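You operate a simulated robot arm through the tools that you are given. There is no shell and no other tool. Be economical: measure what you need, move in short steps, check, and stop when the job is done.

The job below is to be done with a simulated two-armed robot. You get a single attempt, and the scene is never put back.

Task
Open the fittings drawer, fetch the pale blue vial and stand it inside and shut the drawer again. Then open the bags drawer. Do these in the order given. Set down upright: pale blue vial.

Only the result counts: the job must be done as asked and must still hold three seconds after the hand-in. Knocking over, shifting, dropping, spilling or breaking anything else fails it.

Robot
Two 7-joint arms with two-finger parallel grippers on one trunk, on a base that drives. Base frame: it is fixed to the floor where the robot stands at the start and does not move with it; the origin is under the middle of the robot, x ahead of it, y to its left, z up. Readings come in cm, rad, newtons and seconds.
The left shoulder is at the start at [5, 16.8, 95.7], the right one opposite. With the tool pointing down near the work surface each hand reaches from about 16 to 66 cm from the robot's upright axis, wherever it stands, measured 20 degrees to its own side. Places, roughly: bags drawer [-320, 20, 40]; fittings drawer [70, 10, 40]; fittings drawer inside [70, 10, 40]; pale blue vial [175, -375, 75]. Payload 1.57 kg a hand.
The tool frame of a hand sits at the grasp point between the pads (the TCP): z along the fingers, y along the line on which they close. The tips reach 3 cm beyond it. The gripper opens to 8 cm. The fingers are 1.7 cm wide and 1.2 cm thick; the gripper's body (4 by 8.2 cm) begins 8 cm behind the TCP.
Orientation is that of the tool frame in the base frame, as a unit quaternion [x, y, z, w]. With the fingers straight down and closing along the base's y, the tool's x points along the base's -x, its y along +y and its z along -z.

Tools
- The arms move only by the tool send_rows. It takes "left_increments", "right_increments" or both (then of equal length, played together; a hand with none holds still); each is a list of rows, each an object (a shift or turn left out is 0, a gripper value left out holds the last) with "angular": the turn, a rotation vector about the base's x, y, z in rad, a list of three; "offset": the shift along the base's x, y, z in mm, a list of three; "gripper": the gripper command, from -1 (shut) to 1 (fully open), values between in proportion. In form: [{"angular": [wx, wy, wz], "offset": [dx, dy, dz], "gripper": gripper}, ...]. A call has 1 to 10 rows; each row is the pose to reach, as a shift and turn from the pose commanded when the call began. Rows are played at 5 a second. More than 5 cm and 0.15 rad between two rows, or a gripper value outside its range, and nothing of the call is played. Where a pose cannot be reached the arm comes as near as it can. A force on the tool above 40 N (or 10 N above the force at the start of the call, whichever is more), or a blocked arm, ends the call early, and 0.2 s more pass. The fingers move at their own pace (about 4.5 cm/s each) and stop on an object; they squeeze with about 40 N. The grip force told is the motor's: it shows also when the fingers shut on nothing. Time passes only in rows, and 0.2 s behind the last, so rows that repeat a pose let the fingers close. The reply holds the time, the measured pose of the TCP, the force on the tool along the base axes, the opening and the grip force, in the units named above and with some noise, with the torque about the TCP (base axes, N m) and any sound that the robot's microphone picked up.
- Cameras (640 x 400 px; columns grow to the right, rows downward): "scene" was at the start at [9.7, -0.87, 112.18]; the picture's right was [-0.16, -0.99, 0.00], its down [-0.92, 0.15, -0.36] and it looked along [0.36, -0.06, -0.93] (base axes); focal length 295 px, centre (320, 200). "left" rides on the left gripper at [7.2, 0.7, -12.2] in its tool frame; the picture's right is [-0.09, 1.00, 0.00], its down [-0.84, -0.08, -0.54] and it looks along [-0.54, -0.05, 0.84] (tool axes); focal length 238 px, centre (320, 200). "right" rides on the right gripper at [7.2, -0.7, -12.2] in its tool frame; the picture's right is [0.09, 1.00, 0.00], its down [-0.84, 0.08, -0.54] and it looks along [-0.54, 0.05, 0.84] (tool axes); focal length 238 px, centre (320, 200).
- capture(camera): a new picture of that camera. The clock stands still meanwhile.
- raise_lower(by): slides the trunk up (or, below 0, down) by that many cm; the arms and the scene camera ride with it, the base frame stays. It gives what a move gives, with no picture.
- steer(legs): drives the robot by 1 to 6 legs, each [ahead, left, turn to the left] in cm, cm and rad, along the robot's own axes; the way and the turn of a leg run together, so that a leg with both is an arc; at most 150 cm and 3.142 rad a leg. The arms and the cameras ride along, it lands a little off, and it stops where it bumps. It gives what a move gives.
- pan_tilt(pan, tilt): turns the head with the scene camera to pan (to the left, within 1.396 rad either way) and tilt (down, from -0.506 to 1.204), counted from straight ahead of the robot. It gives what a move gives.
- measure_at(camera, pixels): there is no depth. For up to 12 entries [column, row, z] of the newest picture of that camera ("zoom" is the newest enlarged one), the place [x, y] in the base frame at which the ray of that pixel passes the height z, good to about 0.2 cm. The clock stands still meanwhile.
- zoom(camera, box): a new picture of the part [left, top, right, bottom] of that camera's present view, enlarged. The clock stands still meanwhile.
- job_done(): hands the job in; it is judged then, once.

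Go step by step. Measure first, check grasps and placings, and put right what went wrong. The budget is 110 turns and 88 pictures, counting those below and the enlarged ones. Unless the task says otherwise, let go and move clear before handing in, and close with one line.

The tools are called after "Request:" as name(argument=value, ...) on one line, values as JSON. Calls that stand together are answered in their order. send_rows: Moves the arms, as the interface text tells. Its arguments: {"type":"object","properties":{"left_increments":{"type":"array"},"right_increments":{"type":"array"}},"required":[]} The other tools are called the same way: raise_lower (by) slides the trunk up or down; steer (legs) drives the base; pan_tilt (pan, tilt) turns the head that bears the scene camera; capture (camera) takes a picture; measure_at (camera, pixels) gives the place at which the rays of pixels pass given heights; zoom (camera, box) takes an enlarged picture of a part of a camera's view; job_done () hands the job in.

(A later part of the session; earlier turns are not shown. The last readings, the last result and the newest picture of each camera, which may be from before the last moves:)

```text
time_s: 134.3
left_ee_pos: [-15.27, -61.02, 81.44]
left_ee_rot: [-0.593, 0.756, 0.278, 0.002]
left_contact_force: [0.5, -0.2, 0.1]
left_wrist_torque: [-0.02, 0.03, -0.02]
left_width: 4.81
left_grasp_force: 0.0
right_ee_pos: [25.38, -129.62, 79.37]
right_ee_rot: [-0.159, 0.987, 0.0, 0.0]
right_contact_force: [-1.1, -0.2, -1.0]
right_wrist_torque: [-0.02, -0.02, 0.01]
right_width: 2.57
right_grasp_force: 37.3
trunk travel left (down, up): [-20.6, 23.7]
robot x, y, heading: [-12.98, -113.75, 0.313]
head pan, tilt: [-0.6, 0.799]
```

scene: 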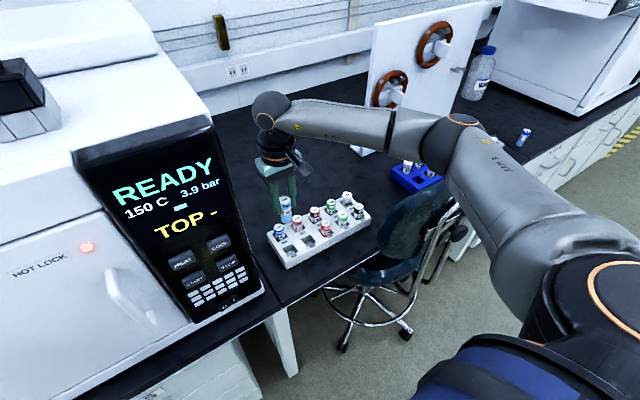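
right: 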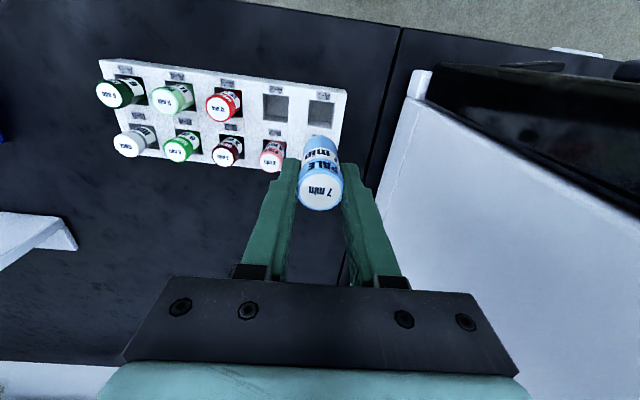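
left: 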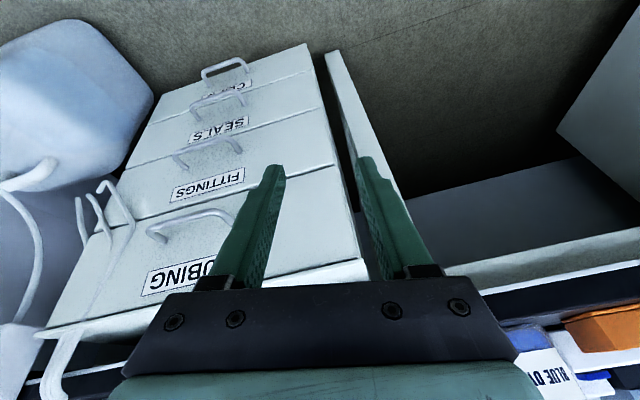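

Request:
steer(legs=[[0, 104, 0]])

Request:
pan_tilt(pan=0, tilt=0.7)

Request:
capture(camera="scene")

```text
time_s: 143.6
left_ee_pos: [-48.69, 36.18, 81.38]
left_ee_rot: [-0.6, 0.75, 0.278, 0.0]
left_contact_force: [-0.5, -0.4, 0.7]
left_wrist_torque: [-0.01, -0.01, -0.02]
left_width: 4.78
left_grasp_force: 0.0
right_ee_pos: [-6.73, -31.84, 79.37]
right_ee_rot: [-0.167, 0.986, 0.001, -0.001]
right_contact_force: [0.1, -1.0, 0.0]
right_wrist_torque: [-0.04, -0.02, 0.02]
right_width: 2.61
right_grasp_force: 37.3
trunk travel left (down, up): [-20.6, 23.7]
robot x, y, heading: [-45.18, -16.55, 0.33]
head pan, tilt: [-0.6, 0.799]
```

```text
time_s: 144.6
left_ee_pos: [-48.72, 36.09, 81.48]
left_ee_rot: [-0.6, 0.75, 0.278, 0.0]
left_contact_force: [0.1, 0.2, 0.2]
left_wrist_torque: [0.02, 0.03, 0.01]
left_width: 4.78
left_grasp_force: 0.0
right_ee_pos: [-6.79, -31.9, 79.3]
right_ee_rot: [-0.168, 0.986, -0.001, -0.001]
right_contact_force: [-0.1, -0.5, -0.7]
right_wrist_torque: [0.02, 0.02, -0.01]
right_width: 2.58
right_grasp_force: 37.5
trunk travel left (down, up): [-20.6, 23.7]
robot x, y, heading: [-45.1, -16.69, 0.334]
head pan, tilt: [0.0, 0.7]
```

```text
35 pictures are left
```

scene: 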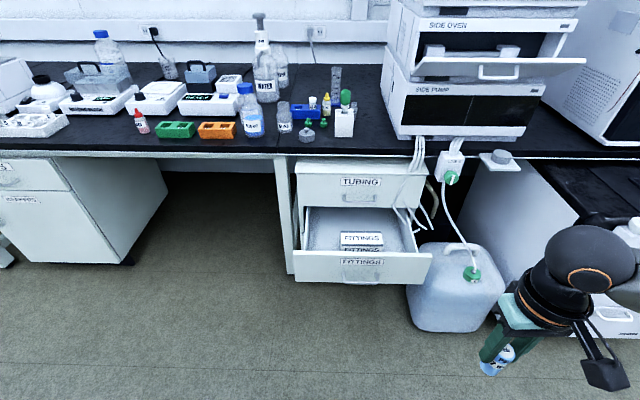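

The drawer is ahead; I zoom in on its interior and measure.

Request:
zoom(camera="scene", box=[280, 190, 440, 290])

Request:
measure_at(camera="scene", pixels=[[294, 253, 51.6], [432, 254, 51.6], [294, 253, 50], [342, 232, 46], [383, 232, 46], [342, 247, 46], [383, 249, 46], [308, 210, 50], [402, 208, 50], [296, 205, 51.6]])

```text
4.00 times, centred on (360, 240) of scene
```

zoom: 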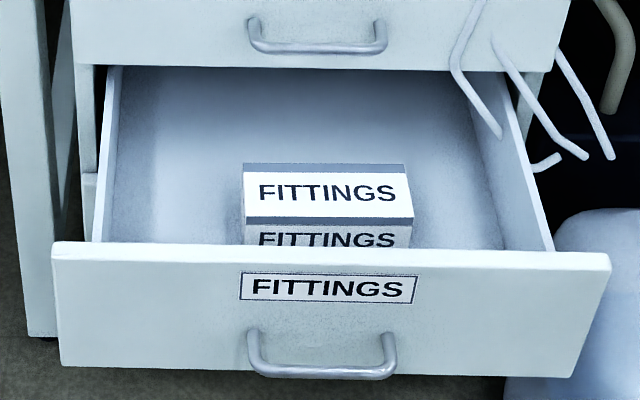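

```text
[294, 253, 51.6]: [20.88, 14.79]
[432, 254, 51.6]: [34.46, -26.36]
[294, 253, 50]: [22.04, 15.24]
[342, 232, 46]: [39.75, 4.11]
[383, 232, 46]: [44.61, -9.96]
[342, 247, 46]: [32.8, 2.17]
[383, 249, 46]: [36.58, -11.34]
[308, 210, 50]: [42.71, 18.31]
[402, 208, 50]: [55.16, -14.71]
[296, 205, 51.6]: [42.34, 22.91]
```

The drawer interior spans roughly 35 cm across with the box in the middle, leaving about 12 cm clear on its left. Target spot for the vial is about (32,8.4). I drive to suit.

Request:
steer(legs=[[0, 17, 0], [23, 0, -0.015]])

Request:
pan_tilt(pan=-0.2, tilt=1.0)

Request:
capture(camera="scene")

```text
time_s: 148.1
left_ee_pos: [-31.63, 59.79, 81.4]
left_ee_rot: [-0.592, 0.756, 0.278, 0.002]
left_contact_force: [0.5, 0.5, -1.0]
left_wrist_torque: [0.01, -0.02, -0.04]
left_width: 4.8
left_grasp_force: 0.2
right_ee_pos: [8.98, -8.84, 79.3]
right_ee_rot: [-0.159, 0.987, 0.0, 0.0]
right_contact_force: [1.2, -0.8, -0.6]
right_wrist_torque: [0.0, -0.02, -0.03]
right_width: 2.58
right_grasp_force: 36.9
trunk travel left (down, up): [-20.6, 23.7]
robot x, y, heading: [-29.23, 7.21, 0.311]
head pan, tilt: [0.0, 0.7]
```

```text
time_s: 148.9
left_ee_pos: [-31.71, 59.8, 81.43]
left_ee_rot: [-0.593, 0.756, 0.278, 0.002]
left_contact_force: [0.4, 0.1, -0.6]
left_wrist_torque: [0.01, 0.0, 0.0]
left_width: 4.79
left_grasp_force: 0.0
right_ee_pos: [9.0, -8.9, 79.24]
right_ee_rot: [-0.159, 0.987, 0.0, -0.001]
right_contact_force: [0.0, 0.5, -0.7]
right_wrist_torque: [0.03, -0.01, 0.02]
right_width: 2.6
right_grasp_force: 37.5
trunk travel left (down, up): [-20.6, 23.7]
robot x, y, heading: [-29.07, 7.38, 0.31]
head pan, tilt: [-0.201, 1.0]
```

```text
33 pictures are left
```

scene: 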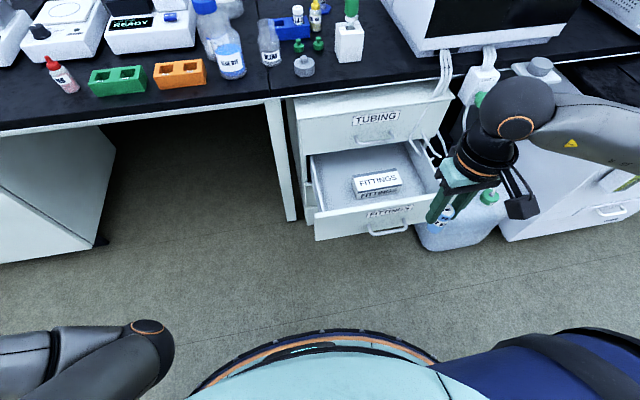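

Request:
zoom(camera="scene", box=[290, 120, 450, 250])

Request:
measure_at(camera="scene", pixels=[[315, 212, 51.6], [437, 195, 51.6], [353, 178, 46], [358, 193, 46], [402, 185, 46], [398, 170, 46], [335, 195, 39], [335, 195, 42], [322, 206, 50], [358, 199, 39]])

```text
3.08 times, centred on (370, 185) of scene
```

zoom: 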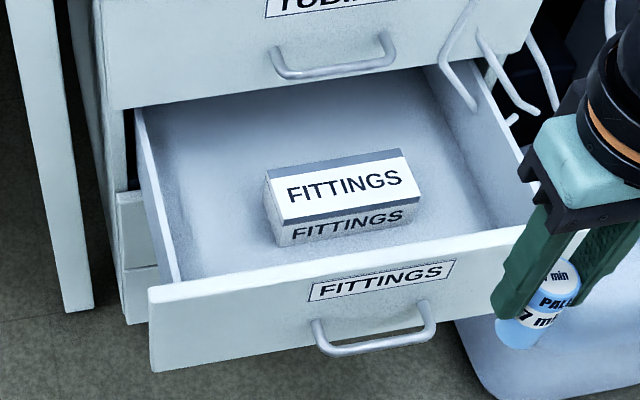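

```text
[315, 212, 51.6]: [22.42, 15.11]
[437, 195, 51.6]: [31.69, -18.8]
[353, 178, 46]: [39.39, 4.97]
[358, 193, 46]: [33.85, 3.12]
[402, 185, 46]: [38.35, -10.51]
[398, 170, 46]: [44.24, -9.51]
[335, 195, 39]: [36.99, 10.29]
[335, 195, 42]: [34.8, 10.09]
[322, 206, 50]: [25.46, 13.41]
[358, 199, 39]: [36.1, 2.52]
```

The clear spot left of the box is about (32.7,9.5). I move the hand over it, staying high.

Request:
send_rows(right_increments=[{"offset": [34, 26, -5]}, {"offset": [68, 53, -15]}, {"offset": [102, 79, -30]}, {"offset": [135, 105, -45]}, {"offset": [169, 131, -60]}, {"offset": [203, 158, -75]}, {"offset": [237, 184, -90]}, {"offset": [237, 184, -90]}])

Request:
capture(camera="right")

Request:
capture(camera="scene")

```text
time_s: 150.7
left_ee_pos: [-31.78, 59.81, 81.47]
left_ee_rot: [-0.593, 0.756, 0.278, 0.002]
left_contact_force: [0.8, 0.0, 0.0]
left_wrist_torque: [-0.01, 0.0, -0.02]
left_width: 4.78
left_grasp_force: 0.0
right_ee_pos: [32.87, 9.58, 70.16]
right_ee_rot: [-0.16, 0.987, 0.001, 0.0]
right_contact_force: [0.0, -0.3, -1.2]
right_wrist_torque: [0.01, 0.03, 0.01]
right_width: 2.59
right_grasp_force: 37.7
trunk travel left (down, up): [-20.6, 23.7]
robot x, y, heading: [-29.32, 7.26, 0.314]
head pan, tilt: [-0.201, 1.0]
```

```text
31 pictures are left
```

right: 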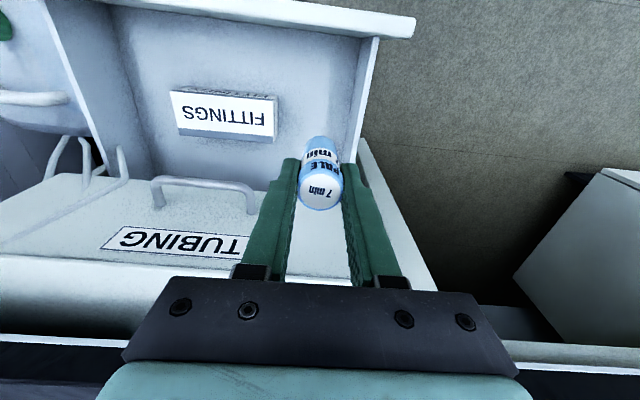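

```text
30 pictures are left
```

scene: 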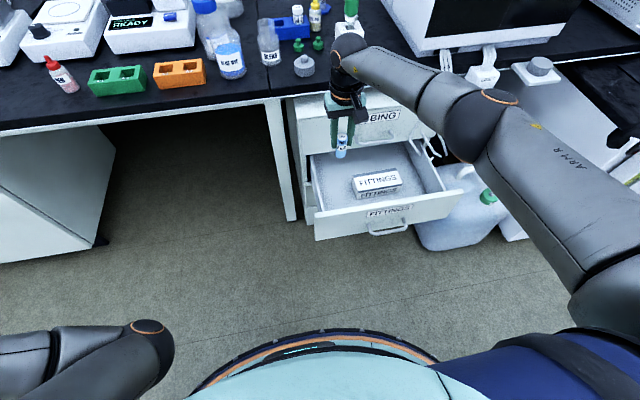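

The vial hangs between the box and the left wall, as planned. I nudge 1.5 cm toward the robot for clearance from the TUBING handle, then lower the trunk.

Request:
send_rows(right_increments=[{"offset": [-13, -9, 0]}, {"offset": [-13, -9, 0]}])

Request:
raise_lower(by=-15)

Request:
capture(camera="right")

Request:
zoom(camera="scene", box=[280, 80, 460, 250])

```text
time_s: 151.3
left_ee_pos: [-31.65, 59.75, 81.47]
left_ee_rot: [-0.594, 0.755, 0.278, 0.001]
left_contact_force: [0.0, -0.8, -0.2]
left_wrist_torque: [-0.03, -0.02, -0.02]
left_width: 4.79
left_grasp_force: 0.1
right_ee_pos: [31.53, 8.67, 70.16]
right_ee_rot: [-0.159, 0.987, 0.0, -0.001]
right_contact_force: [0.3, -0.9, -1.0]
right_wrist_torque: [0.0, 0.02, -0.03]
right_width: 2.59
right_grasp_force: 37.3
trunk travel left (down, up): [-20.6, 23.7]
robot x, y, heading: [-29.38, 7.01, 0.312]
head pan, tilt: [-0.201, 1.0]
```

```text
time_s: 153.1
left_ee_pos: [-31.74, 59.8, 66.5]
left_ee_rot: [-0.593, 0.756, 0.278, 0.002]
left_contact_force: [-0.7, -0.1, 0.5]
left_wrist_torque: [-0.01, 0.04, -0.03]
left_width: 4.79
left_grasp_force: 0.0
right_ee_pos: [31.46, 8.56, 55.14]
right_ee_rot: [-0.159, 0.987, 0.0, -0.001]
right_contact_force: [-0.8, -0.3, 0.1]
right_wrist_torque: [0.0, 0.04, 0.02]
right_width: 2.6
right_grasp_force: 36.6
trunk travel left (down, up): [-5.6, 38.7]
robot x, y, heading: [-29.1, 7.19, 0.314]
head pan, tilt: [-0.201, 1.0]
```

```text
29 pictures are left
```

right: 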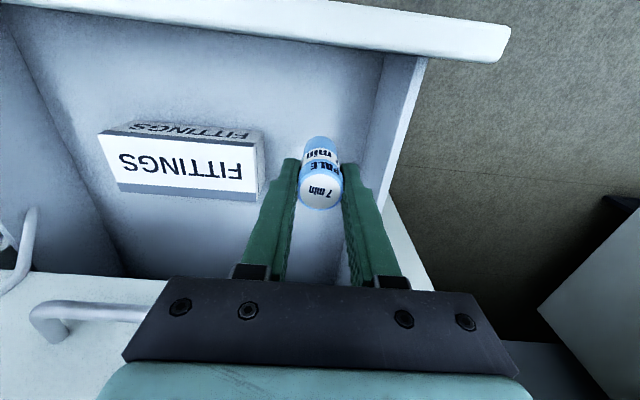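

```text
2.35 times, centred on (370, 165) of scene
```

zoom: 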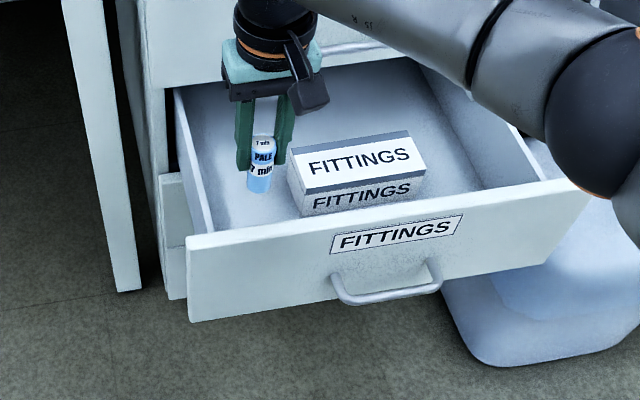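

It hangs clear of the box, panel and wall. I lower with the arm to about z=47.5.

Request:
send_rows(right_increments=[{"offset": [0, 0, -25]}, {"offset": [0, 0, -50]}, {"offset": [0, 0, -65]}, {"offset": [0, 0, -76]}, {"offset": [0, 0, -76]}])

Request:
zoom(camera="scene", box=[280, 80, 460, 250])

```text
time_s: 154.3
left_ee_pos: [-31.68, 59.76, 66.38]
left_ee_rot: [-0.592, 0.756, 0.278, 0.002]
left_contact_force: [-0.2, -0.3, 0.1]
left_wrist_torque: [-0.03, 0.01, 0.01]
left_width: 4.81
left_grasp_force: 0.0
right_ee_pos: [31.57, 8.57, 47.49]
right_ee_rot: [-0.159, 0.987, -0.002, -0.001]
right_contact_force: [0.2, -0.1, -1.0]
right_wrist_torque: [-0.01, 0.01, 0.01]
right_width: 2.55
right_grasp_force: 36.9
trunk travel left (down, up): [-5.6, 38.7]
robot x, y, heading: [-29.17, 7.4, 0.315]
head pan, tilt: [-0.201, 1.0]
```

```text
2.35 times, centred on (370, 165) of scene
```

zoom: 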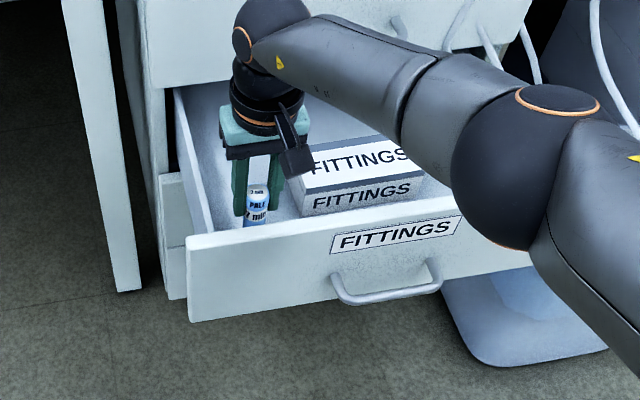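

Request:
send_rows(right_increments=[{"offset": [0, 0, -5]}, {"offset": [0, 0, -10]}, {"offset": [0, 0, -13]}, {"offset": [0, 0, -13]}])

```text
time_s: 155.3
left_ee_pos: [-31.64, 59.76, 66.43]
left_ee_rot: [-0.593, 0.756, 0.278, 0.002]
left_contact_force: [0.4, 0.1, -1.1]
left_wrist_torque: [0.0, 0.0, -0.01]
left_width: 4.81
left_grasp_force: 0.1
right_ee_pos: [31.59, 8.69, 46.18]
right_ee_rot: [-0.159, 0.987, 0.0, -0.001]
right_contact_force: [1.0, 0.1, -0.3]
right_wrist_torque: [-0.03, 0.0, 0.0]
right_width: 2.6
right_grasp_force: 36.9
trunk travel left (down, up): [-5.6, 38.7]
robot x, y, heading: [-29.07, 7.27, 0.307]
head pan, tilt: [-0.201, 1.0]
```

Request:
send_rows(right_increments=[{"offset": [0, 0, -3]}, {"offset": [0, 0, -6]}, {"offset": [0, 0, -9]}, {"offset": [0, 0, -11]}, {"offset": [0, 0, -13]}, {"offset": [0, 0, -15]}, {"offset": [0, 0, -17]}, {"offset": [0, 0, -19]}])

Request:
capture(camera="right")

```text
time_s: 157.0
left_ee_pos: [-31.7, 59.84, 66.5]
left_ee_rot: [-0.593, 0.756, 0.278, 0.004]
left_contact_force: [0.0, 1.2, 0.6]
left_wrist_torque: [0.0, -0.05, 0.0]
left_width: 4.77
left_grasp_force: 0.2
right_ee_pos: [31.65, 8.51, 45.64]
right_ee_rot: [-0.158, 0.987, 0.003, 0.007]
right_contact_force: [0.5, -0.1, 15.4]
right_wrist_torque: [-0.05, 0.07, 0.04]
right_width: 2.58
right_grasp_force: 37.2
right hand out of reach, approached as far as the arm can: row 6, 7, 8
trunk travel left (down, up): [-5.6, 38.7]
robot x, y, heading: [-29.13, 6.8, 0.314]
head pan, tilt: [-0.201, 1.0]
stopped in row 8 (right hand): the force on the tool passed its limit at 42 N (the readings are from after the stop); the commanded pose is now the measured one
```

```text
26 pictures are left
```

right: 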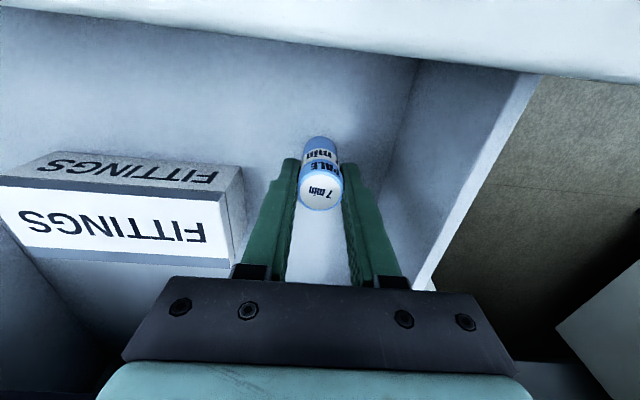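

The upward force of 15 N shows the vial stands on the drawer floor. I open the fingers and lift straight up.

Request:
send_rows(right_increments=[{"offset": [0, 0, 0], "gripper": -0.2}, {"offset": [0, 0, 0], "gripper": 0.1}, {"offset": [0, 0, 0], "gripper": 0.1}, {"offset": [0, 0, 25]}, {"offset": [0, 0, 55]}, {"offset": [0, 0, 90]}, {"offset": [0, 0, 120]}])

Request:
capture(camera="right")

```text
time_s: 158.6
left_ee_pos: [-31.68, 59.81, 66.42]
left_ee_rot: [-0.592, 0.757, 0.278, 0.002]
left_contact_force: [1.1, -0.2, 1.0]
left_wrist_torque: [0.0, 0.03, -0.03]
left_width: 4.8
left_grasp_force: 0.1
right_ee_pos: [31.18, 8.54, 57.17]
right_ee_rot: [-0.158, 0.987, 0.001, 0.003]
right_contact_force: [0.0, -0.1, -0.5]
right_wrist_torque: [-0.02, 0.04, -0.02]
right_width: 4.4
right_grasp_force: 0.1
trunk travel left (down, up): [-5.6, 38.7]
robot x, y, heading: [-29.11, 7.24, 0.313]
head pan, tilt: [-0.201, 1.0]
```

```text
25 pictures are left
```

right: 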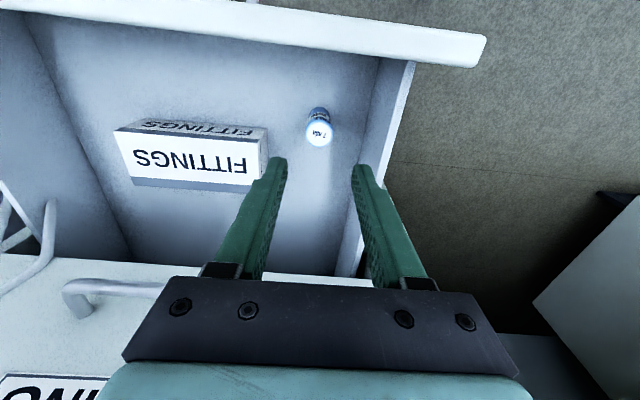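

The vial stands upright in the drawer, cap round in view at (320,130). Now to close: raise clear, back off, and set the right hand as a closed, forward-tilted fist in front of the panel centre.

Request:
raise_lower(by=12)

Request:
steer(legs=[[-20, 0, 0], [0, -14, 0]])

Request:
capture(camera="scene")

```text
time_s: 160.1
left_ee_pos: [-31.75, 59.83, 78.49]
left_ee_rot: [-0.593, 0.756, 0.278, 0.001]
left_contact_force: [0.3, 0.8, 0.7]
left_wrist_torque: [0.01, -0.01, -0.03]
left_width: 4.81
left_grasp_force: 0.0
right_ee_pos: [31.28, 8.56, 69.16]
right_ee_rot: [-0.158, 0.987, 0.002, 0.004]
right_contact_force: [0.0, 0.0, -0.3]
right_wrist_torque: [0.02, 0.01, -0.01]
right_width: 4.41
right_grasp_force: 0.0
trunk travel left (down, up): [-17.6, 26.7]
robot x, y, heading: [-29.32, 6.8, 0.313]
head pan, tilt: [-0.201, 1.0]
```

```text
time_s: 163.1
left_ee_pos: [-46.37, 40.7, 78.45]
left_ee_rot: [-0.594, 0.755, 0.277, 0.002]
left_contact_force: [0.4, 0.2, -0.2]
left_wrist_torque: [-0.02, 0.02, 0.01]
left_width: 4.8
left_grasp_force: 0.1
right_ee_pos: [16.74, -10.59, 69.2]
right_ee_rot: [-0.16, 0.987, 0.002, 0.004]
right_contact_force: [-0.1, 0.7, -0.4]
right_wrist_torque: [0.01, 0.0, 0.01]
right_width: 4.37
right_grasp_force: 0.0
trunk travel left (down, up): [-17.6, 26.7]
robot x, y, heading: [-43.75, -12.08, 0.317]
head pan, tilt: [-0.201, 1.0]
```

```text
24 pictures are left
```

scene: 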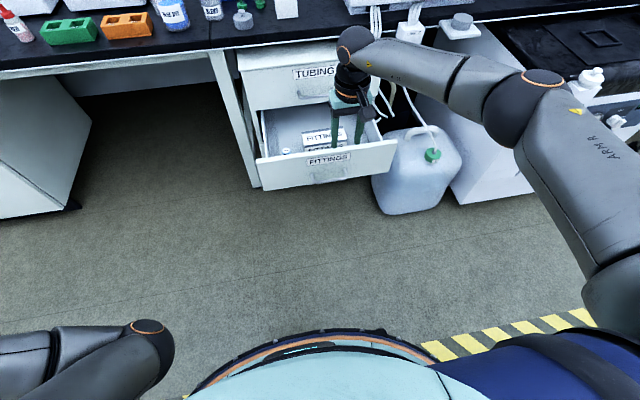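

The hand is in front of and above the panel. I close the fingers, tilt 35° forward, and lower (trunk 12, arm 7) to about z=50.

Request:
raise_lower(by=-12)

Request:
send_rows(right_increments=[{"angular": [0.038, -0.116, 0], "offset": [-10, 5, -15], "gripper": -1}, {"angular": [0.076, -0.232, 0], "offset": [-10, 10, -30]}, {"angular": [0.113, -0.348, 0], "offset": [-10, 10, -45]}, {"angular": [0.151, -0.464, 0], "offset": [-10, 10, -60]}, {"angular": [0.189, -0.58, 0], "offset": [-10, 10, -72]}, {"angular": [0.189, -0.58, 0], "offset": [-10, 10, -72]}])

Request:
capture(camera="right")

Request:
capture(camera="scene")

```text
time_s: 164.6
left_ee_pos: [-46.38, 40.7, 66.49]
left_ee_rot: [-0.594, 0.754, 0.279, 0.001]
left_contact_force: [0.0, 0.3, 0.1]
left_wrist_torque: [-0.02, 0.02, -0.02]
left_width: 4.81
left_grasp_force: 0.0
right_ee_pos: [16.71, -10.53, 57.28]
right_ee_rot: [-0.16, 0.987, 0.002, 0.004]
right_contact_force: [0.4, -0.5, 0.0]
right_wrist_torque: [-0.02, -0.02, -0.02]
right_width: 4.41
right_grasp_force: 0.1
trunk travel left (down, up): [-5.6, 38.7]
robot x, y, heading: [-43.89, -12.52, 0.312]
head pan, tilt: [-0.201, 1.0]
```

```text
time_s: 166.0
left_ee_pos: [-46.32, 40.7, 66.49]
left_ee_rot: [-0.594, 0.755, 0.277, 0.002]
left_contact_force: [0.8, -0.3, -0.4]
left_wrist_torque: [0.0, 0.0, 0.01]
left_width: 4.82
left_grasp_force: 0.0
right_ee_pos: [15.72, -9.52, 50.05]
right_ee_rot: [-0.152, 0.94, 0.048, 0.301]
right_contact_force: [-0.6, 0.7, -0.1]
right_wrist_torque: [0.01, 0.02, -0.01]
right_width: 0.0
right_grasp_force: 21.4
trunk travel left (down, up): [-5.6, 38.7]
robot x, y, heading: [-43.83, -12.16, 0.317]
head pan, tilt: [-0.201, 1.0]
```

```text
23 pictures are left
```

right: 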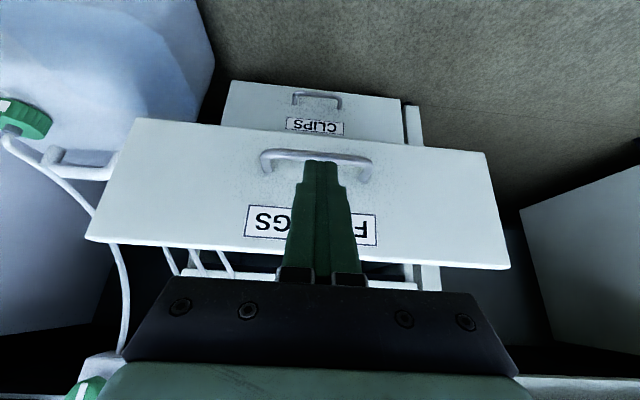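

```text
22 pictures are left
```

scene: 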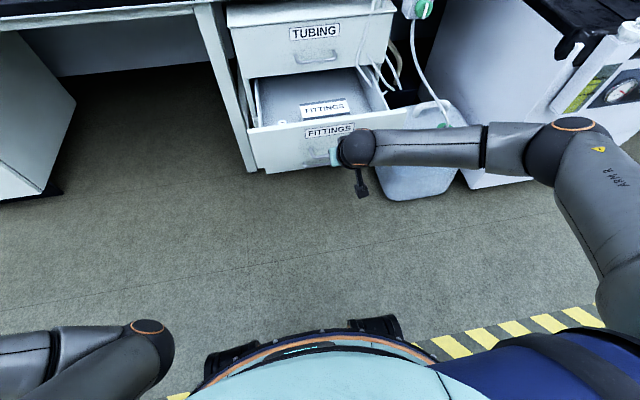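

The fist is in place at label height above the handle. Before driving forward I check that the right forearm and elbow will clear the jug, tubes and cabinet on the right.

Request:
measure_at(camera="scene", pixels=[[575, 125, 65], [545, 150, 65], [545, 150, 75], [490, 130, 65], [500, 185, 0], [405, 95, 60], [440, 5, 65], [440, 105, 42], [475, 186, 0], [360, 145, 65], [520, 60, 70]])

```text
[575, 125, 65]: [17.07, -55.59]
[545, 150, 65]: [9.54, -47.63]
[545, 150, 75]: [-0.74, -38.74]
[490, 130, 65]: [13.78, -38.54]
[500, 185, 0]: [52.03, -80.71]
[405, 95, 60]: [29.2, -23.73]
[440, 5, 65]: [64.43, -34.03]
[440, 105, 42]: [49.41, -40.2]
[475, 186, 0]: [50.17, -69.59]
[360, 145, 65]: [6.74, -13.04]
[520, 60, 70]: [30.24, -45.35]
```

Clearances look adequate, and more so if I push left of centre. I shift 8 cm left, then advance close to the panel.

Request:
steer(legs=[[0, 8, 0], [6, 0, 0]])

Request:
capture(camera="right")

```text
time_s: 167.9
left_ee_pos: [-43.2, 50.08, 66.52]
left_ee_rot: [-0.594, 0.755, 0.277, 0.002]
left_contact_force: [0.3, 0.0, 0.4]
left_wrist_torque: [0.0, -0.02, 0.03]
left_width: 4.85
left_grasp_force: 0.0
right_ee_pos: [18.85, -0.09, 50.05]
right_ee_rot: [-0.153, 0.94, 0.048, 0.3]
right_contact_force: [-0.1, -0.6, 0.1]
right_wrist_torque: [0.0, -0.02, -0.03]
right_width: 0.0
right_grasp_force: 21.4
trunk travel left (down, up): [-5.6, 38.7]
robot x, y, heading: [-40.42, -2.59, 0.313]
head pan, tilt: [-0.201, 1.0]
```

```text
21 pictures are left
```

right: 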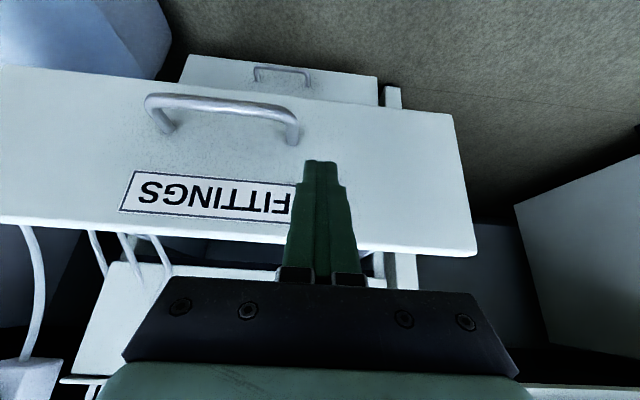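

Tips are just short of the panel. I push gently in short legs.

Request:
steer(legs=[[3, 0, 0], [3, 0, 0], [4, 0, 0]])

Request:
capture(camera="scene")

```text
time_s: 169.7
left_ee_pos: [-33.72, 53.12, 66.41]
left_ee_rot: [-0.594, 0.755, 0.278, 0.001]
left_contact_force: [-0.5, 0.1, 0.3]
left_wrist_torque: [0.02, 0.02, 0.0]
left_width: 4.82
left_grasp_force: 0.0
right_ee_pos: [28.37, 2.97, 50.0]
right_ee_rot: [-0.151, 0.941, 0.048, 0.3]
right_contact_force: [0.6, 0.3, 0.3]
right_wrist_torque: [0.01, 0.0, -0.01]
right_width: 0.0
right_grasp_force: 21.4
trunk travel left (down, up): [-5.6, 38.7]
robot x, y, heading: [-30.85, 0.57, 0.315]
head pan, tilt: [-0.201, 1.0]
```

```text
20 pictures are left
```

scene: 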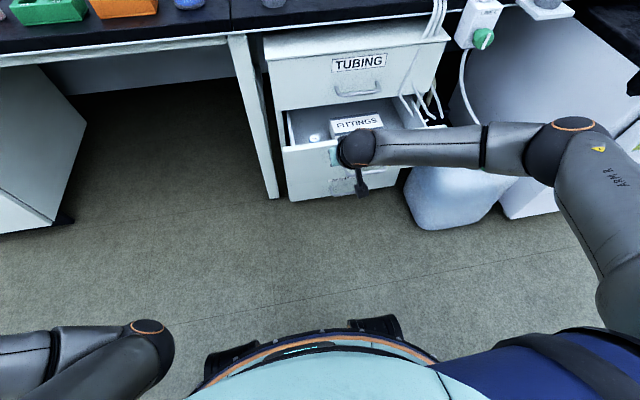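

The drawer is moving in with the vial still standing at (315,138). I continue.

Request:
steer(legs=[[4, 0, 0], [4, 0, 0]])

Request:
capture(camera="scene")

Request:
zoom(camera="scene", box=[260, 60, 480, 200])

```text
time_s: 171.1
left_ee_pos: [-26.22, 55.64, 66.58]
left_ee_rot: [-0.594, 0.755, 0.278, 0.001]
left_contact_force: [-0.1, -0.5, 0.2]
left_wrist_torque: [-0.03, 0.02, -0.02]
left_width: 4.82
left_grasp_force: 0.1
right_ee_pos: [35.84, 5.53, 50.08]
right_ee_rot: [-0.152, 0.94, 0.048, 0.3]
right_contact_force: [0.9, -0.5, 0.4]
right_wrist_torque: [0.03, 0.0, 0.0]
right_width: 0.01
right_grasp_force: 21.6
trunk travel left (down, up): [-5.6, 38.7]
robot x, y, heading: [-23.5, 3.08, 0.315]
head pan, tilt: [-0.201, 1.0]
```

```text
19 pictures are left
```

scene: 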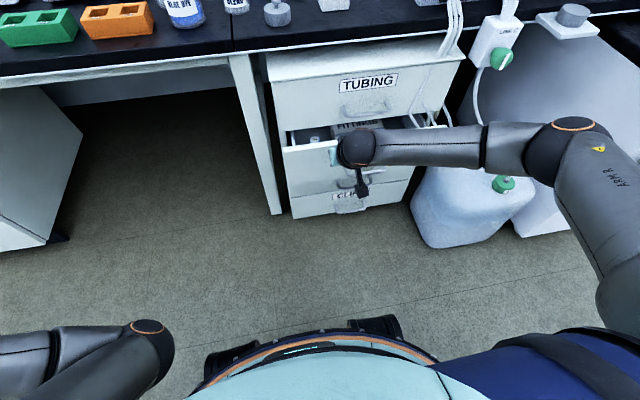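

```text
2.86 times, centred on (370, 130) of scene
```

zoom: 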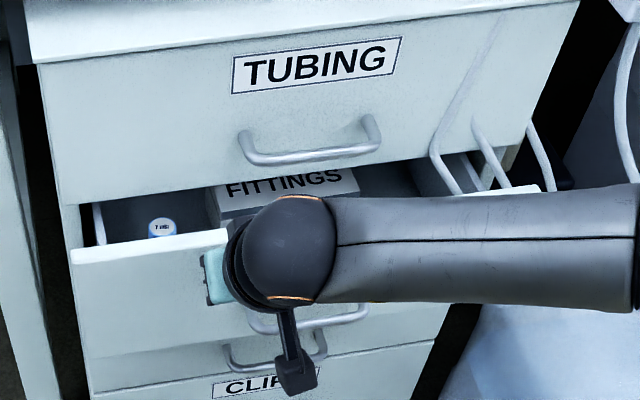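

About 7 cm remain. The three bent tubes are close to the forearm in this view, so I check their position with the wrist camera before going on.

Request:
capture(camera="right")

Request:
measure_at(camera="scene", pixels=[[428, 127, 50], [428, 127, 55], [428, 127, 60], [422, 113, 50], [422, 113, 55], [422, 113, 60], [426, 147, 65], [426, 128, 68]])

```text
17 pictures are left
```

right: 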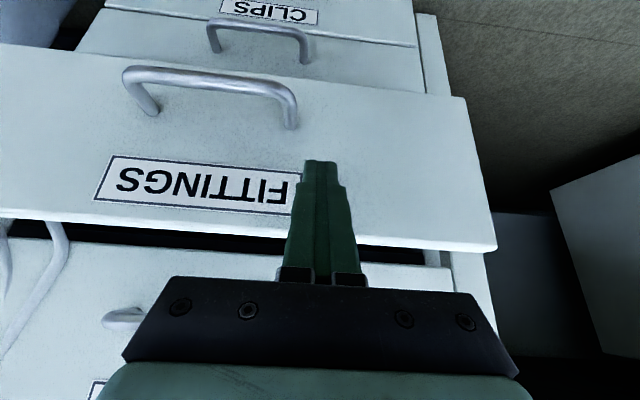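

```text
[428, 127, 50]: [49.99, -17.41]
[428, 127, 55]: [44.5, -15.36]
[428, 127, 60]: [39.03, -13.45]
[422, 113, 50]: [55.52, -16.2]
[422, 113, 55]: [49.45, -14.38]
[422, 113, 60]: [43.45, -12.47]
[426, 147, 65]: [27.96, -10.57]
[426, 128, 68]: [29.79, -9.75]
```

Request:
measure_at(camera="right", pixels=[[62, 245, 50], [62, 245, 53], [62, 245, 56], [62, 245, 60], [125, 313, 57.4], [440, 246, 50]])

Request:
measure_at(camera="scene", pixels=[[410, 114, 50], [410, 114, 53], [410, 114, 56], [410, 114, 60], [345, 112, 57.4]])

```text
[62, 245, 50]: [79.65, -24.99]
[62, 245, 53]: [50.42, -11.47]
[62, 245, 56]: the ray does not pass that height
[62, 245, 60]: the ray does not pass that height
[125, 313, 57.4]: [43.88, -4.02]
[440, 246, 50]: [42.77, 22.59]
```

```text
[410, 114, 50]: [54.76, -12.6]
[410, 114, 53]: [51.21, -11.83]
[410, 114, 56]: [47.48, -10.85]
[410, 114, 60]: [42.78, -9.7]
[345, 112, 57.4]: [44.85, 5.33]
```

The tube bend is at about n=44.5 (flush with the cabinet face), while the forearm's front will stay near n≈33, so it is safe. I push the last bit in small legs.

Request:
steer(legs=[[3, 0, 0], [2, 0, 0], [1, 0, 0]])

Request:
capture(camera="right")

```text
time_s: 172.6
left_ee_pos: [-20.42, 57.45, 66.49]
left_ee_rot: [-0.594, 0.755, 0.277, 0.002]
left_contact_force: [0.2, 0.2, 0.7]
left_wrist_torque: [-0.01, -0.02, -0.02]
left_width: 4.78
left_grasp_force: 0.1
right_ee_pos: [41.7, 7.24, 50.06]
right_ee_rot: [-0.152, 0.94, 0.049, 0.3]
right_contact_force: [-1.6, -1.0, 0.3]
right_wrist_torque: [-0.01, 0.01, 0.0]
right_width: 0.0
right_grasp_force: 21.1
trunk travel left (down, up): [-5.6, 38.7]
robot x, y, heading: [-17.73, 4.17, 0.315]
head pan, tilt: [-0.201, 1.0]
```

```text
16 pictures are left
```

right: 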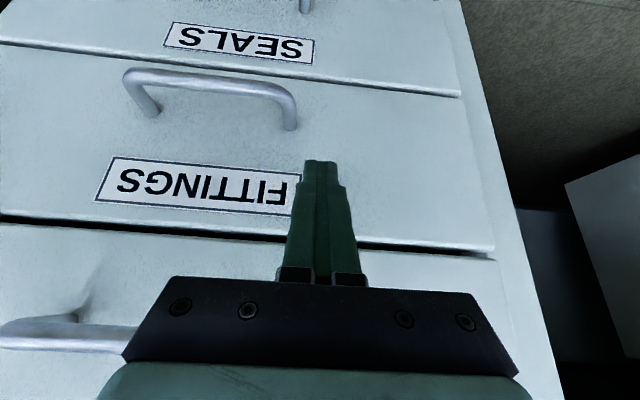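

Almost flush. I finish with the arm along the drawer axis, watching the force.

Request:
send_rows(right_increments=[{"offset": [4, 1.3, 0]}, {"offset": [8, 2.5, 0]}, {"offset": [12, 3.8, 0]}, {"offset": [16, 5, 0]}, {"offset": [20, 6.3, 0]}, {"offset": [24, 7.5, 0]}])

Request:
capture(camera="right")

```text
time_s: 173.6
left_ee_pos: [-20.42, 57.55, 66.51]
left_ee_rot: [-0.593, 0.755, 0.278, 0.001]
left_contact_force: [0.2, -0.1, 0.7]
left_wrist_torque: [0.02, 0.01, -0.02]
left_width: 4.8
left_grasp_force: 0.1
right_ee_pos: [42.66, 7.76, 49.63]
right_ee_rot: [-0.152, 0.942, 0.047, 0.294]
right_contact_force: [-7.4, -2.2, 4.4]
right_wrist_torque: [-0.02, 0.13, 0.03]
right_width: 0.0
right_grasp_force: 21.3
trunk travel left (down, up): [-5.6, 38.7]
robot x, y, heading: [-17.91, 4.74, 0.308]
head pan, tilt: [-0.201, 1.0]
stopped in row 4 (right hand): the force on the tool passed its limit at 46 N (the readings are from after the stop); the commanded pose is now the measured one
```

```text
15 pictures are left
```

right: 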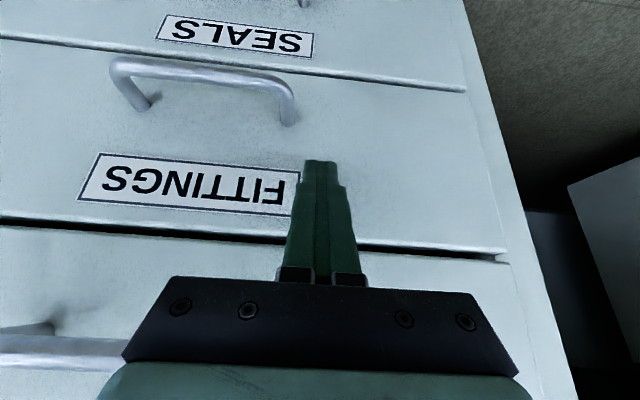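

The stop was reached at 46 N and the FITTINGS panel is flush. I back away, turn toward the opposite bench (heading π) and look for the bags drawer.

Request:
steer(legs=[[-45, 0, 0], [0, 0, 2.83], [60, 0, 0]])

Request:
pan_tilt(pan=0.1, tilt=0.45)

Request:
capture(camera="scene")

```text
time_s: 186.0
left_ee_pos: [-135.66, -60.74, 66.5]
left_ee_rot: [0.837, 0.472, -0.044, 0.274]
left_contact_force: [-0.1, -1.0, 0.1]
left_wrist_torque: [0.01, 0.01, -0.02]
left_width: 4.78
left_grasp_force: 0.0
right_ee_pos: [-180.93, 5.64, 49.61]
right_ee_rot: [0.955, 0.007, -0.297, 0.001]
right_contact_force: [0.0, 0.1, 0.3]
right_wrist_torque: [0.05, -0.01, -0.03]
right_width: 0.01
right_grasp_force: 20.8
trunk travel left (down, up): [-5.6, 38.7]
robot x, y, heading: [-122.14, -9.76, -3.133]
head pan, tilt: [-0.201, 1.0]
```

```text
time_s: 187.0
left_ee_pos: [-135.8, -60.75, 66.38]
left_ee_rot: [0.836, 0.473, -0.044, 0.275]
left_contact_force: [0.9, 0.1, 1.1]
left_wrist_torque: [0.0, 0.03, 0.02]
left_width: 4.82
left_grasp_force: 0.1
right_ee_pos: [-181.01, 5.63, 49.71]
right_ee_rot: [0.954, 0.006, -0.299, 0.001]
right_contact_force: [-0.8, -0.4, 0.4]
right_wrist_torque: [-0.01, 0.01, 0.0]
right_width: 0.0
right_grasp_force: 21.2
trunk travel left (down, up): [-5.6, 38.7]
robot x, y, heading: [-122.41, -9.39, -3.129]
head pan, tilt: [0.099, 0.45]
```

```text
14 pictures are left
```

scene: 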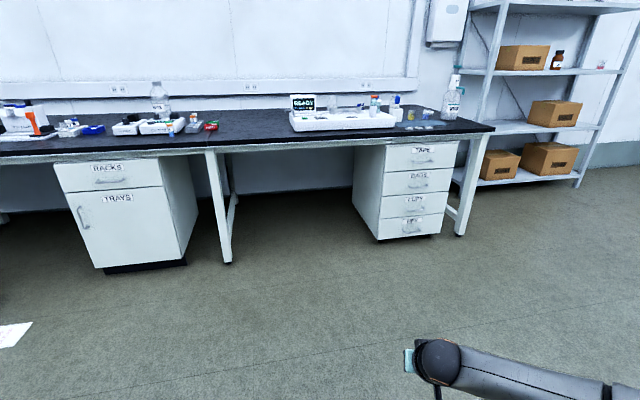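

The right-hand cabinet looks like TAPE/BAGS/…; I enlarge it to read labels and measure.

Request:
zoom(camera="scene", box=[340, 130, 500, 250])

Request:
measure_at(camera="scene", pixels=[[378, 240, 0], [440, 234, 0], [419, 186, 42.5], [406, 187, 42.5], [432, 185, 42.5], [379, 198, 36.6], [450, 192, 36.6]])

```text
3.33 times, centred on (420, 190) of scene
```

zoom: 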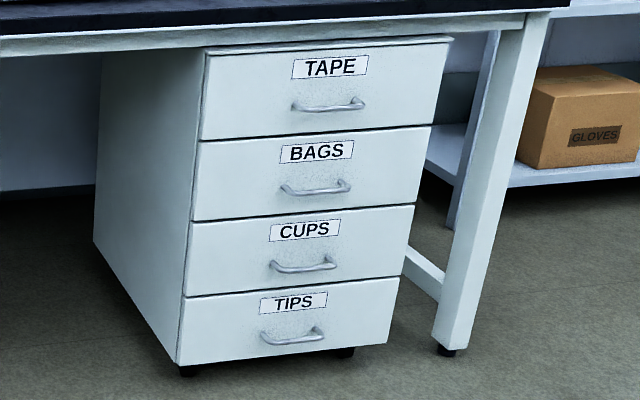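

```text
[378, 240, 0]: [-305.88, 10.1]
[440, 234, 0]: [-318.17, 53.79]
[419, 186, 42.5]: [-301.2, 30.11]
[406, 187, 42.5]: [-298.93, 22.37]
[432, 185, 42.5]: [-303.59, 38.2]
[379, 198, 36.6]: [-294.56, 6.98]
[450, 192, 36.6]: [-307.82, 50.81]
```

It is the same kind of cabinet; the BAGS handle centre is near (-301,30,42.5) and the face is parallel to the other one. I raise the trunk to the earlier level and roll the right hand into the same grip pose as before, expressed for the present heading.

Request:
raise_lower(by=6.9)

Request:
send_rows(right_increments=[{"angular": [-0.104, 0.018, -0.0925], "offset": [13, 6, 2], "gripper": -0.4}, {"angular": [-0.208, 0.036, -0.185], "offset": [26, 12, 5]}, {"angular": [-0.312, 0.054, -0.2775], "offset": [38, 18, 7]}, {"angular": [-0.416, 0.072, -0.37], "offset": [51, 24, 10]}, {"angular": [-0.52, 0.09, -0.4625], "offset": [64, 30, 12]}, {"angular": [-0.624, 0.109, -0.555], "offset": [77, 37, 14]}, {"angular": [-0.728, 0.127, -0.6475], "offset": [90, 43, 17]}, {"angular": [-0.832, 0.145, -0.74], "offset": [102, 49, 19]}, {"angular": [-0.936, 0.163, -0.8325], "offset": [115, 55, 22]}, {"angular": [-1.04, 0.181, -0.925], "offset": [128, 61, 24]}])

```text
time_s: 188.1
left_ee_pos: [-135.72, -60.7, 73.45]
left_ee_rot: [0.836, 0.473, -0.044, 0.275]
left_contact_force: [-0.1, -0.1, 0.4]
left_wrist_torque: [-0.03, 0.0, 0.0]
left_width: 4.78
left_grasp_force: 0.1
right_ee_pos: [-180.96, 5.58, 56.49]
right_ee_rot: [0.954, 0.007, -0.298, 0.001]
right_contact_force: [0.1, 0.2, 0.4]
right_wrist_torque: [0.04, 0.02, -0.01]
right_width: 0.03
right_grasp_force: 21.4
trunk travel left (down, up): [-12.5, 31.8]
robot x, y, heading: [-122.32, -9.61, -3.134]
head pan, tilt: [0.099, 0.45]
```

```text
time_s: 190.2
left_ee_pos: [-135.76, -60.75, 73.46]
left_ee_rot: [0.836, 0.473, -0.044, 0.274]
left_contact_force: [-0.2, 1.2, 0.4]
left_wrist_torque: [0.0, -0.01, -0.02]
left_width: 4.79
left_grasp_force: 0.1
right_ee_pos: [-168.45, 23.24, 59.59]
right_ee_rot: [0.785, -0.441, -0.389, 0.196]
right_contact_force: [-0.2, -0.2, -0.8]
right_wrist_torque: [0.02, 0.0, -0.01]
right_width: 2.38
right_grasp_force: 0.1
right hand out of reach, approached as far as the arm can: row 6, 7, 8, 9
trunk travel left (down, up): [-12.5, 31.8]
robot x, y, heading: [-122.19, -9.59, -3.133]
head pan, tilt: [0.099, 0.45]
stopped in row 10 (right hand): the arm was blocked; the commanded pose is now the measured one
```

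The roll hit a limit at the steep tilt. Earlier I rolled at 22° tilt first; I go to that intermediate pose.

Request:
send_rows(right_increments=[{"angular": [-0.045, -0.088, -0.026], "offset": [1, -19, 2]}, {"angular": [-0.09, -0.176, -0.052], "offset": [2, -38, 4]}, {"angular": [-0.134, -0.264, -0.078], "offset": [2, -57, 4]}, {"angular": [-0.179, -0.353, -0.104], "offset": [3, -75, 4]}, {"angular": [-0.224, -0.441, -0.13], "offset": [4, -94, 4]}, {"angular": [-0.269, -0.529, -0.156], "offset": [4, -113, 4]}, {"angular": [-0.269, -0.529, -0.156], "offset": [4, -113, 4]}])

```text
time_s: 191.8
left_ee_pos: [-135.6, -60.72, 73.4]
left_ee_rot: [0.836, 0.472, -0.044, 0.275]
left_contact_force: [0.3, 0.1, 0.7]
left_wrist_torque: [0.04, -0.03, -0.02]
left_width: 4.83
left_grasp_force: 0.2
right_ee_pos: [-167.93, 11.86, 59.95]
right_ee_rot: [0.789, -0.584, -0.122, 0.146]
right_contact_force: [-0.1, -0.7, -0.8]
right_wrist_torque: [0.01, -0.03, -0.02]
right_width: 2.42
right_grasp_force: 0.1
right hand out of reach, approached as far as the arm can: row 1
trunk travel left (down, up): [-12.5, 31.8]
robot x, y, heading: [-122.39, -9.88, -3.138]
head pan, tilt: [0.099, 0.45]
```

Matches the earlier intermediate pose exactly. Now the same tilt as before, with the reachable sideways amount.

Request:
send_rows(right_increments=[{"angular": [-0.032, 0.111, -0.013], "offset": [-5, -3, -20]}, {"angular": [-0.064, 0.222, -0.026], "offset": [-15, -6, -45]}, {"angular": [-0.096, 0.333, -0.039], "offset": [-30, -10, -75]}, {"angular": [-0.128, 0.444, -0.052], "offset": [-50, -14, -100]}, {"angular": [-0.16, 0.554, -0.065], "offset": [-70, -17, -125]}, {"angular": [-0.16, 0.554, -0.065], "offset": [-86, -18, -131]}])

Request:
steer(legs=[[75, -21, 0]])

Request:
capture(camera="right")

```text
time_s: 193.2
left_ee_pos: [-135.69, -60.57, 73.33]
left_ee_rot: [0.836, 0.472, -0.045, 0.275]
left_contact_force: [0.5, 0.2, 0.2]
left_wrist_torque: [0.03, -0.02, 0.02]
left_width: 4.83
left_grasp_force: 0.2
right_ee_pos: [-176.79, 9.94, 46.55]
right_ee_rot: [0.692, -0.555, -0.292, 0.357]
right_contact_force: [0.1, 0.4, -0.7]
right_wrist_torque: [-0.02, 0.03, 0.0]
right_width: 2.41
right_grasp_force: 0.1
right hand out of reach, approached as far as the arm can: row 3, 4
trunk travel left (down, up): [-12.5, 31.8]
robot x, y, heading: [-122.31, -9.6, -3.131]
head pan, tilt: [0.099, 0.45]
```

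```text
time_s: 197.4
left_ee_pos: [-210.64, -40.59, 73.37]
left_ee_rot: [0.835, 0.474, -0.044, 0.275]
left_contact_force: [-0.9, 0.4, 0.7]
left_wrist_torque: [0.0, -0.01, 0.02]
left_width: 4.8
left_grasp_force: 0.0
right_ee_pos: [-252.11, 30.03, 46.74]
right_ee_rot: [0.694, -0.552, -0.291, 0.358]
right_contact_force: [0.6, -0.2, -0.3]
right_wrist_torque: [0.0, -0.01, -0.01]
right_width: 2.4
right_grasp_force: 0.0
trunk travel left (down, up): [-12.5, 31.8]
robot x, y, heading: [-197.37, 10.78, -3.127]
head pan, tilt: [0.099, 0.45]
```

```text
12 pictures are left
```

right: 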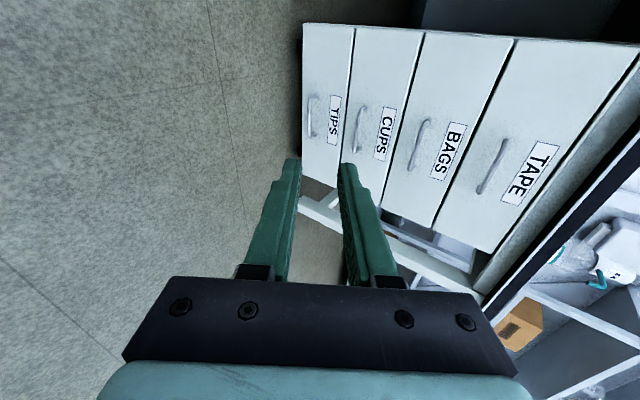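

The BAGS handle is at (428,120)-(412,170). I measure from this camera and compare with the scene camera.

Request:
measure_at(camera="right", pixels=[[424, 122, 40], [424, 122, 43], [424, 122, 46], [411, 168, 40], [411, 168, 43], [411, 168, 46], [485, 190, 55], [485, 190, 58]])

Request:
pan_tilt(pan=-0.15, tilt=0.65)

Request:
capture(camera="scene")

```text
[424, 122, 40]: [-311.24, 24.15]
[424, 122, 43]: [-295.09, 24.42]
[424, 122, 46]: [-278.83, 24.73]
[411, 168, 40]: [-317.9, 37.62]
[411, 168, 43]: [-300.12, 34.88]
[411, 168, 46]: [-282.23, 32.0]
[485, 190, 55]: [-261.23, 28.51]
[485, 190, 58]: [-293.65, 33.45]
```

```text
time_s: 198.2
left_ee_pos: [-210.78, -40.51, 73.41]
left_ee_rot: [0.835, 0.474, -0.045, 0.276]
left_contact_force: [0.7, -0.1, 0.6]
left_wrist_torque: [0.03, 0.0, 0.01]
left_width: 4.79
left_grasp_force: 0.0
right_ee_pos: [-251.98, 29.98, 46.8]
right_ee_rot: [0.694, -0.553, -0.291, 0.357]
right_contact_force: [0.2, -0.8, -0.3]
right_wrist_torque: [-0.02, 0.02, -0.02]
right_width: 2.38
right_grasp_force: 0.1
trunk travel left (down, up): [-12.5, 31.8]
robot x, y, heading: [-197.45, 10.77, -3.127]
head pan, tilt: [-0.15, 0.649]
```

```text
11 pictures are left
```

scene: 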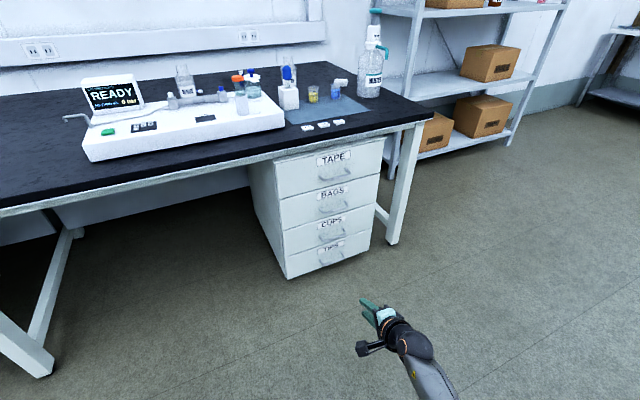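

Request:
measure_at(camera="scene", pixels=[[333, 212, 40], [333, 212, 43], [333, 212, 46], [335, 180, 57.4], [289, 277, 4]])

Request:
zoom(camera="scene", box=[250, 130, 400, 290])

```text
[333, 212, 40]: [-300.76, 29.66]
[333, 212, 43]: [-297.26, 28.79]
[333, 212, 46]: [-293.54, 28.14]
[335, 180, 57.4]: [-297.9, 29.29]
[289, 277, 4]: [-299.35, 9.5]
```

```text
2.50 times, centred on (325, 210) of scene
```

zoom: 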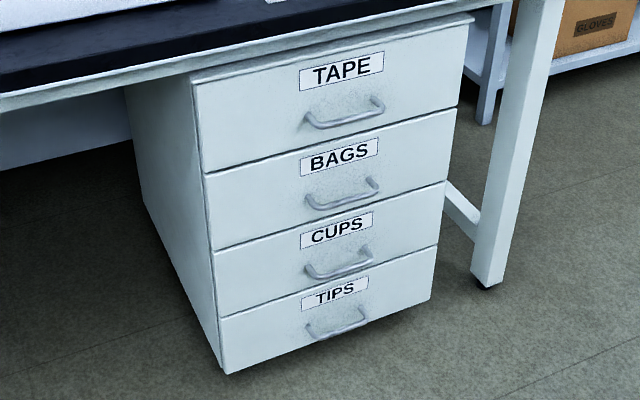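

Both cameras agree: the bar is at about (-299,29.6,42.7). I approach to about 10 cm from the grip position.

Request:
steer(legs=[[36, -1.1, 0]])

Request:
raise_lower(by=-1.2)

Request:
capture(camera="right")

```text
time_s: 200.5
left_ee_pos: [-246.58, -40.05, 73.36]
left_ee_rot: [0.835, 0.474, -0.044, 0.275]
left_contact_force: [0.8, -0.3, -0.7]
left_wrist_torque: [0.01, 0.01, -0.03]
left_width: 4.78
left_grasp_force: 0.1
right_ee_pos: [-288.2, 30.49, 46.69]
right_ee_rot: [0.694, -0.552, -0.291, 0.358]
right_contact_force: [-0.1, 0.8, -0.3]
right_wrist_torque: [0.04, -0.01, -0.02]
right_width: 2.38
right_grasp_force: 0.0
trunk travel left (down, up): [-12.5, 31.8]
robot x, y, heading: [-233.36, 10.87, -3.129]
head pan, tilt: [-0.15, 0.649]
```

```text
time_s: 201.1
left_ee_pos: [-246.61, -39.9, 72.2]
left_ee_rot: [0.835, 0.474, -0.043, 0.275]
left_contact_force: [-0.2, 0.0, 1.0]
left_wrist_torque: [-0.01, 0.0, 0.01]
left_width: 4.8
left_grasp_force: 0.1
right_ee_pos: [-288.08, 30.55, 45.52]
right_ee_rot: [0.694, -0.552, -0.291, 0.358]
right_contact_force: [-0.9, 0.5, 0.5]
right_wrist_torque: [0.0, -0.04, 0.02]
right_width: 2.39
right_grasp_force: 0.1
trunk travel left (down, up): [-11.3, 33.0]
robot x, y, heading: [-233.45, 11.38, -3.127]
head pan, tilt: [-0.15, 0.649]
```

```text
9 pictures are left
```

right: 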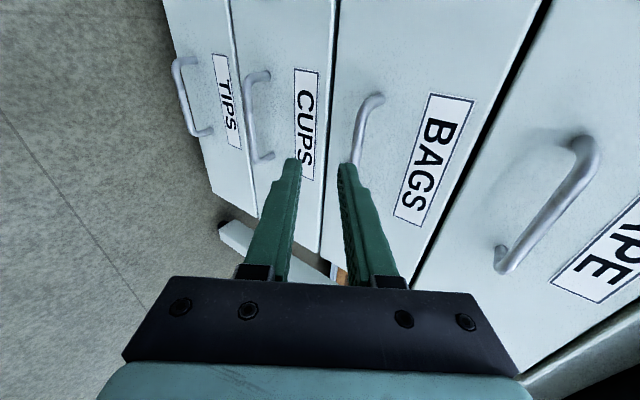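

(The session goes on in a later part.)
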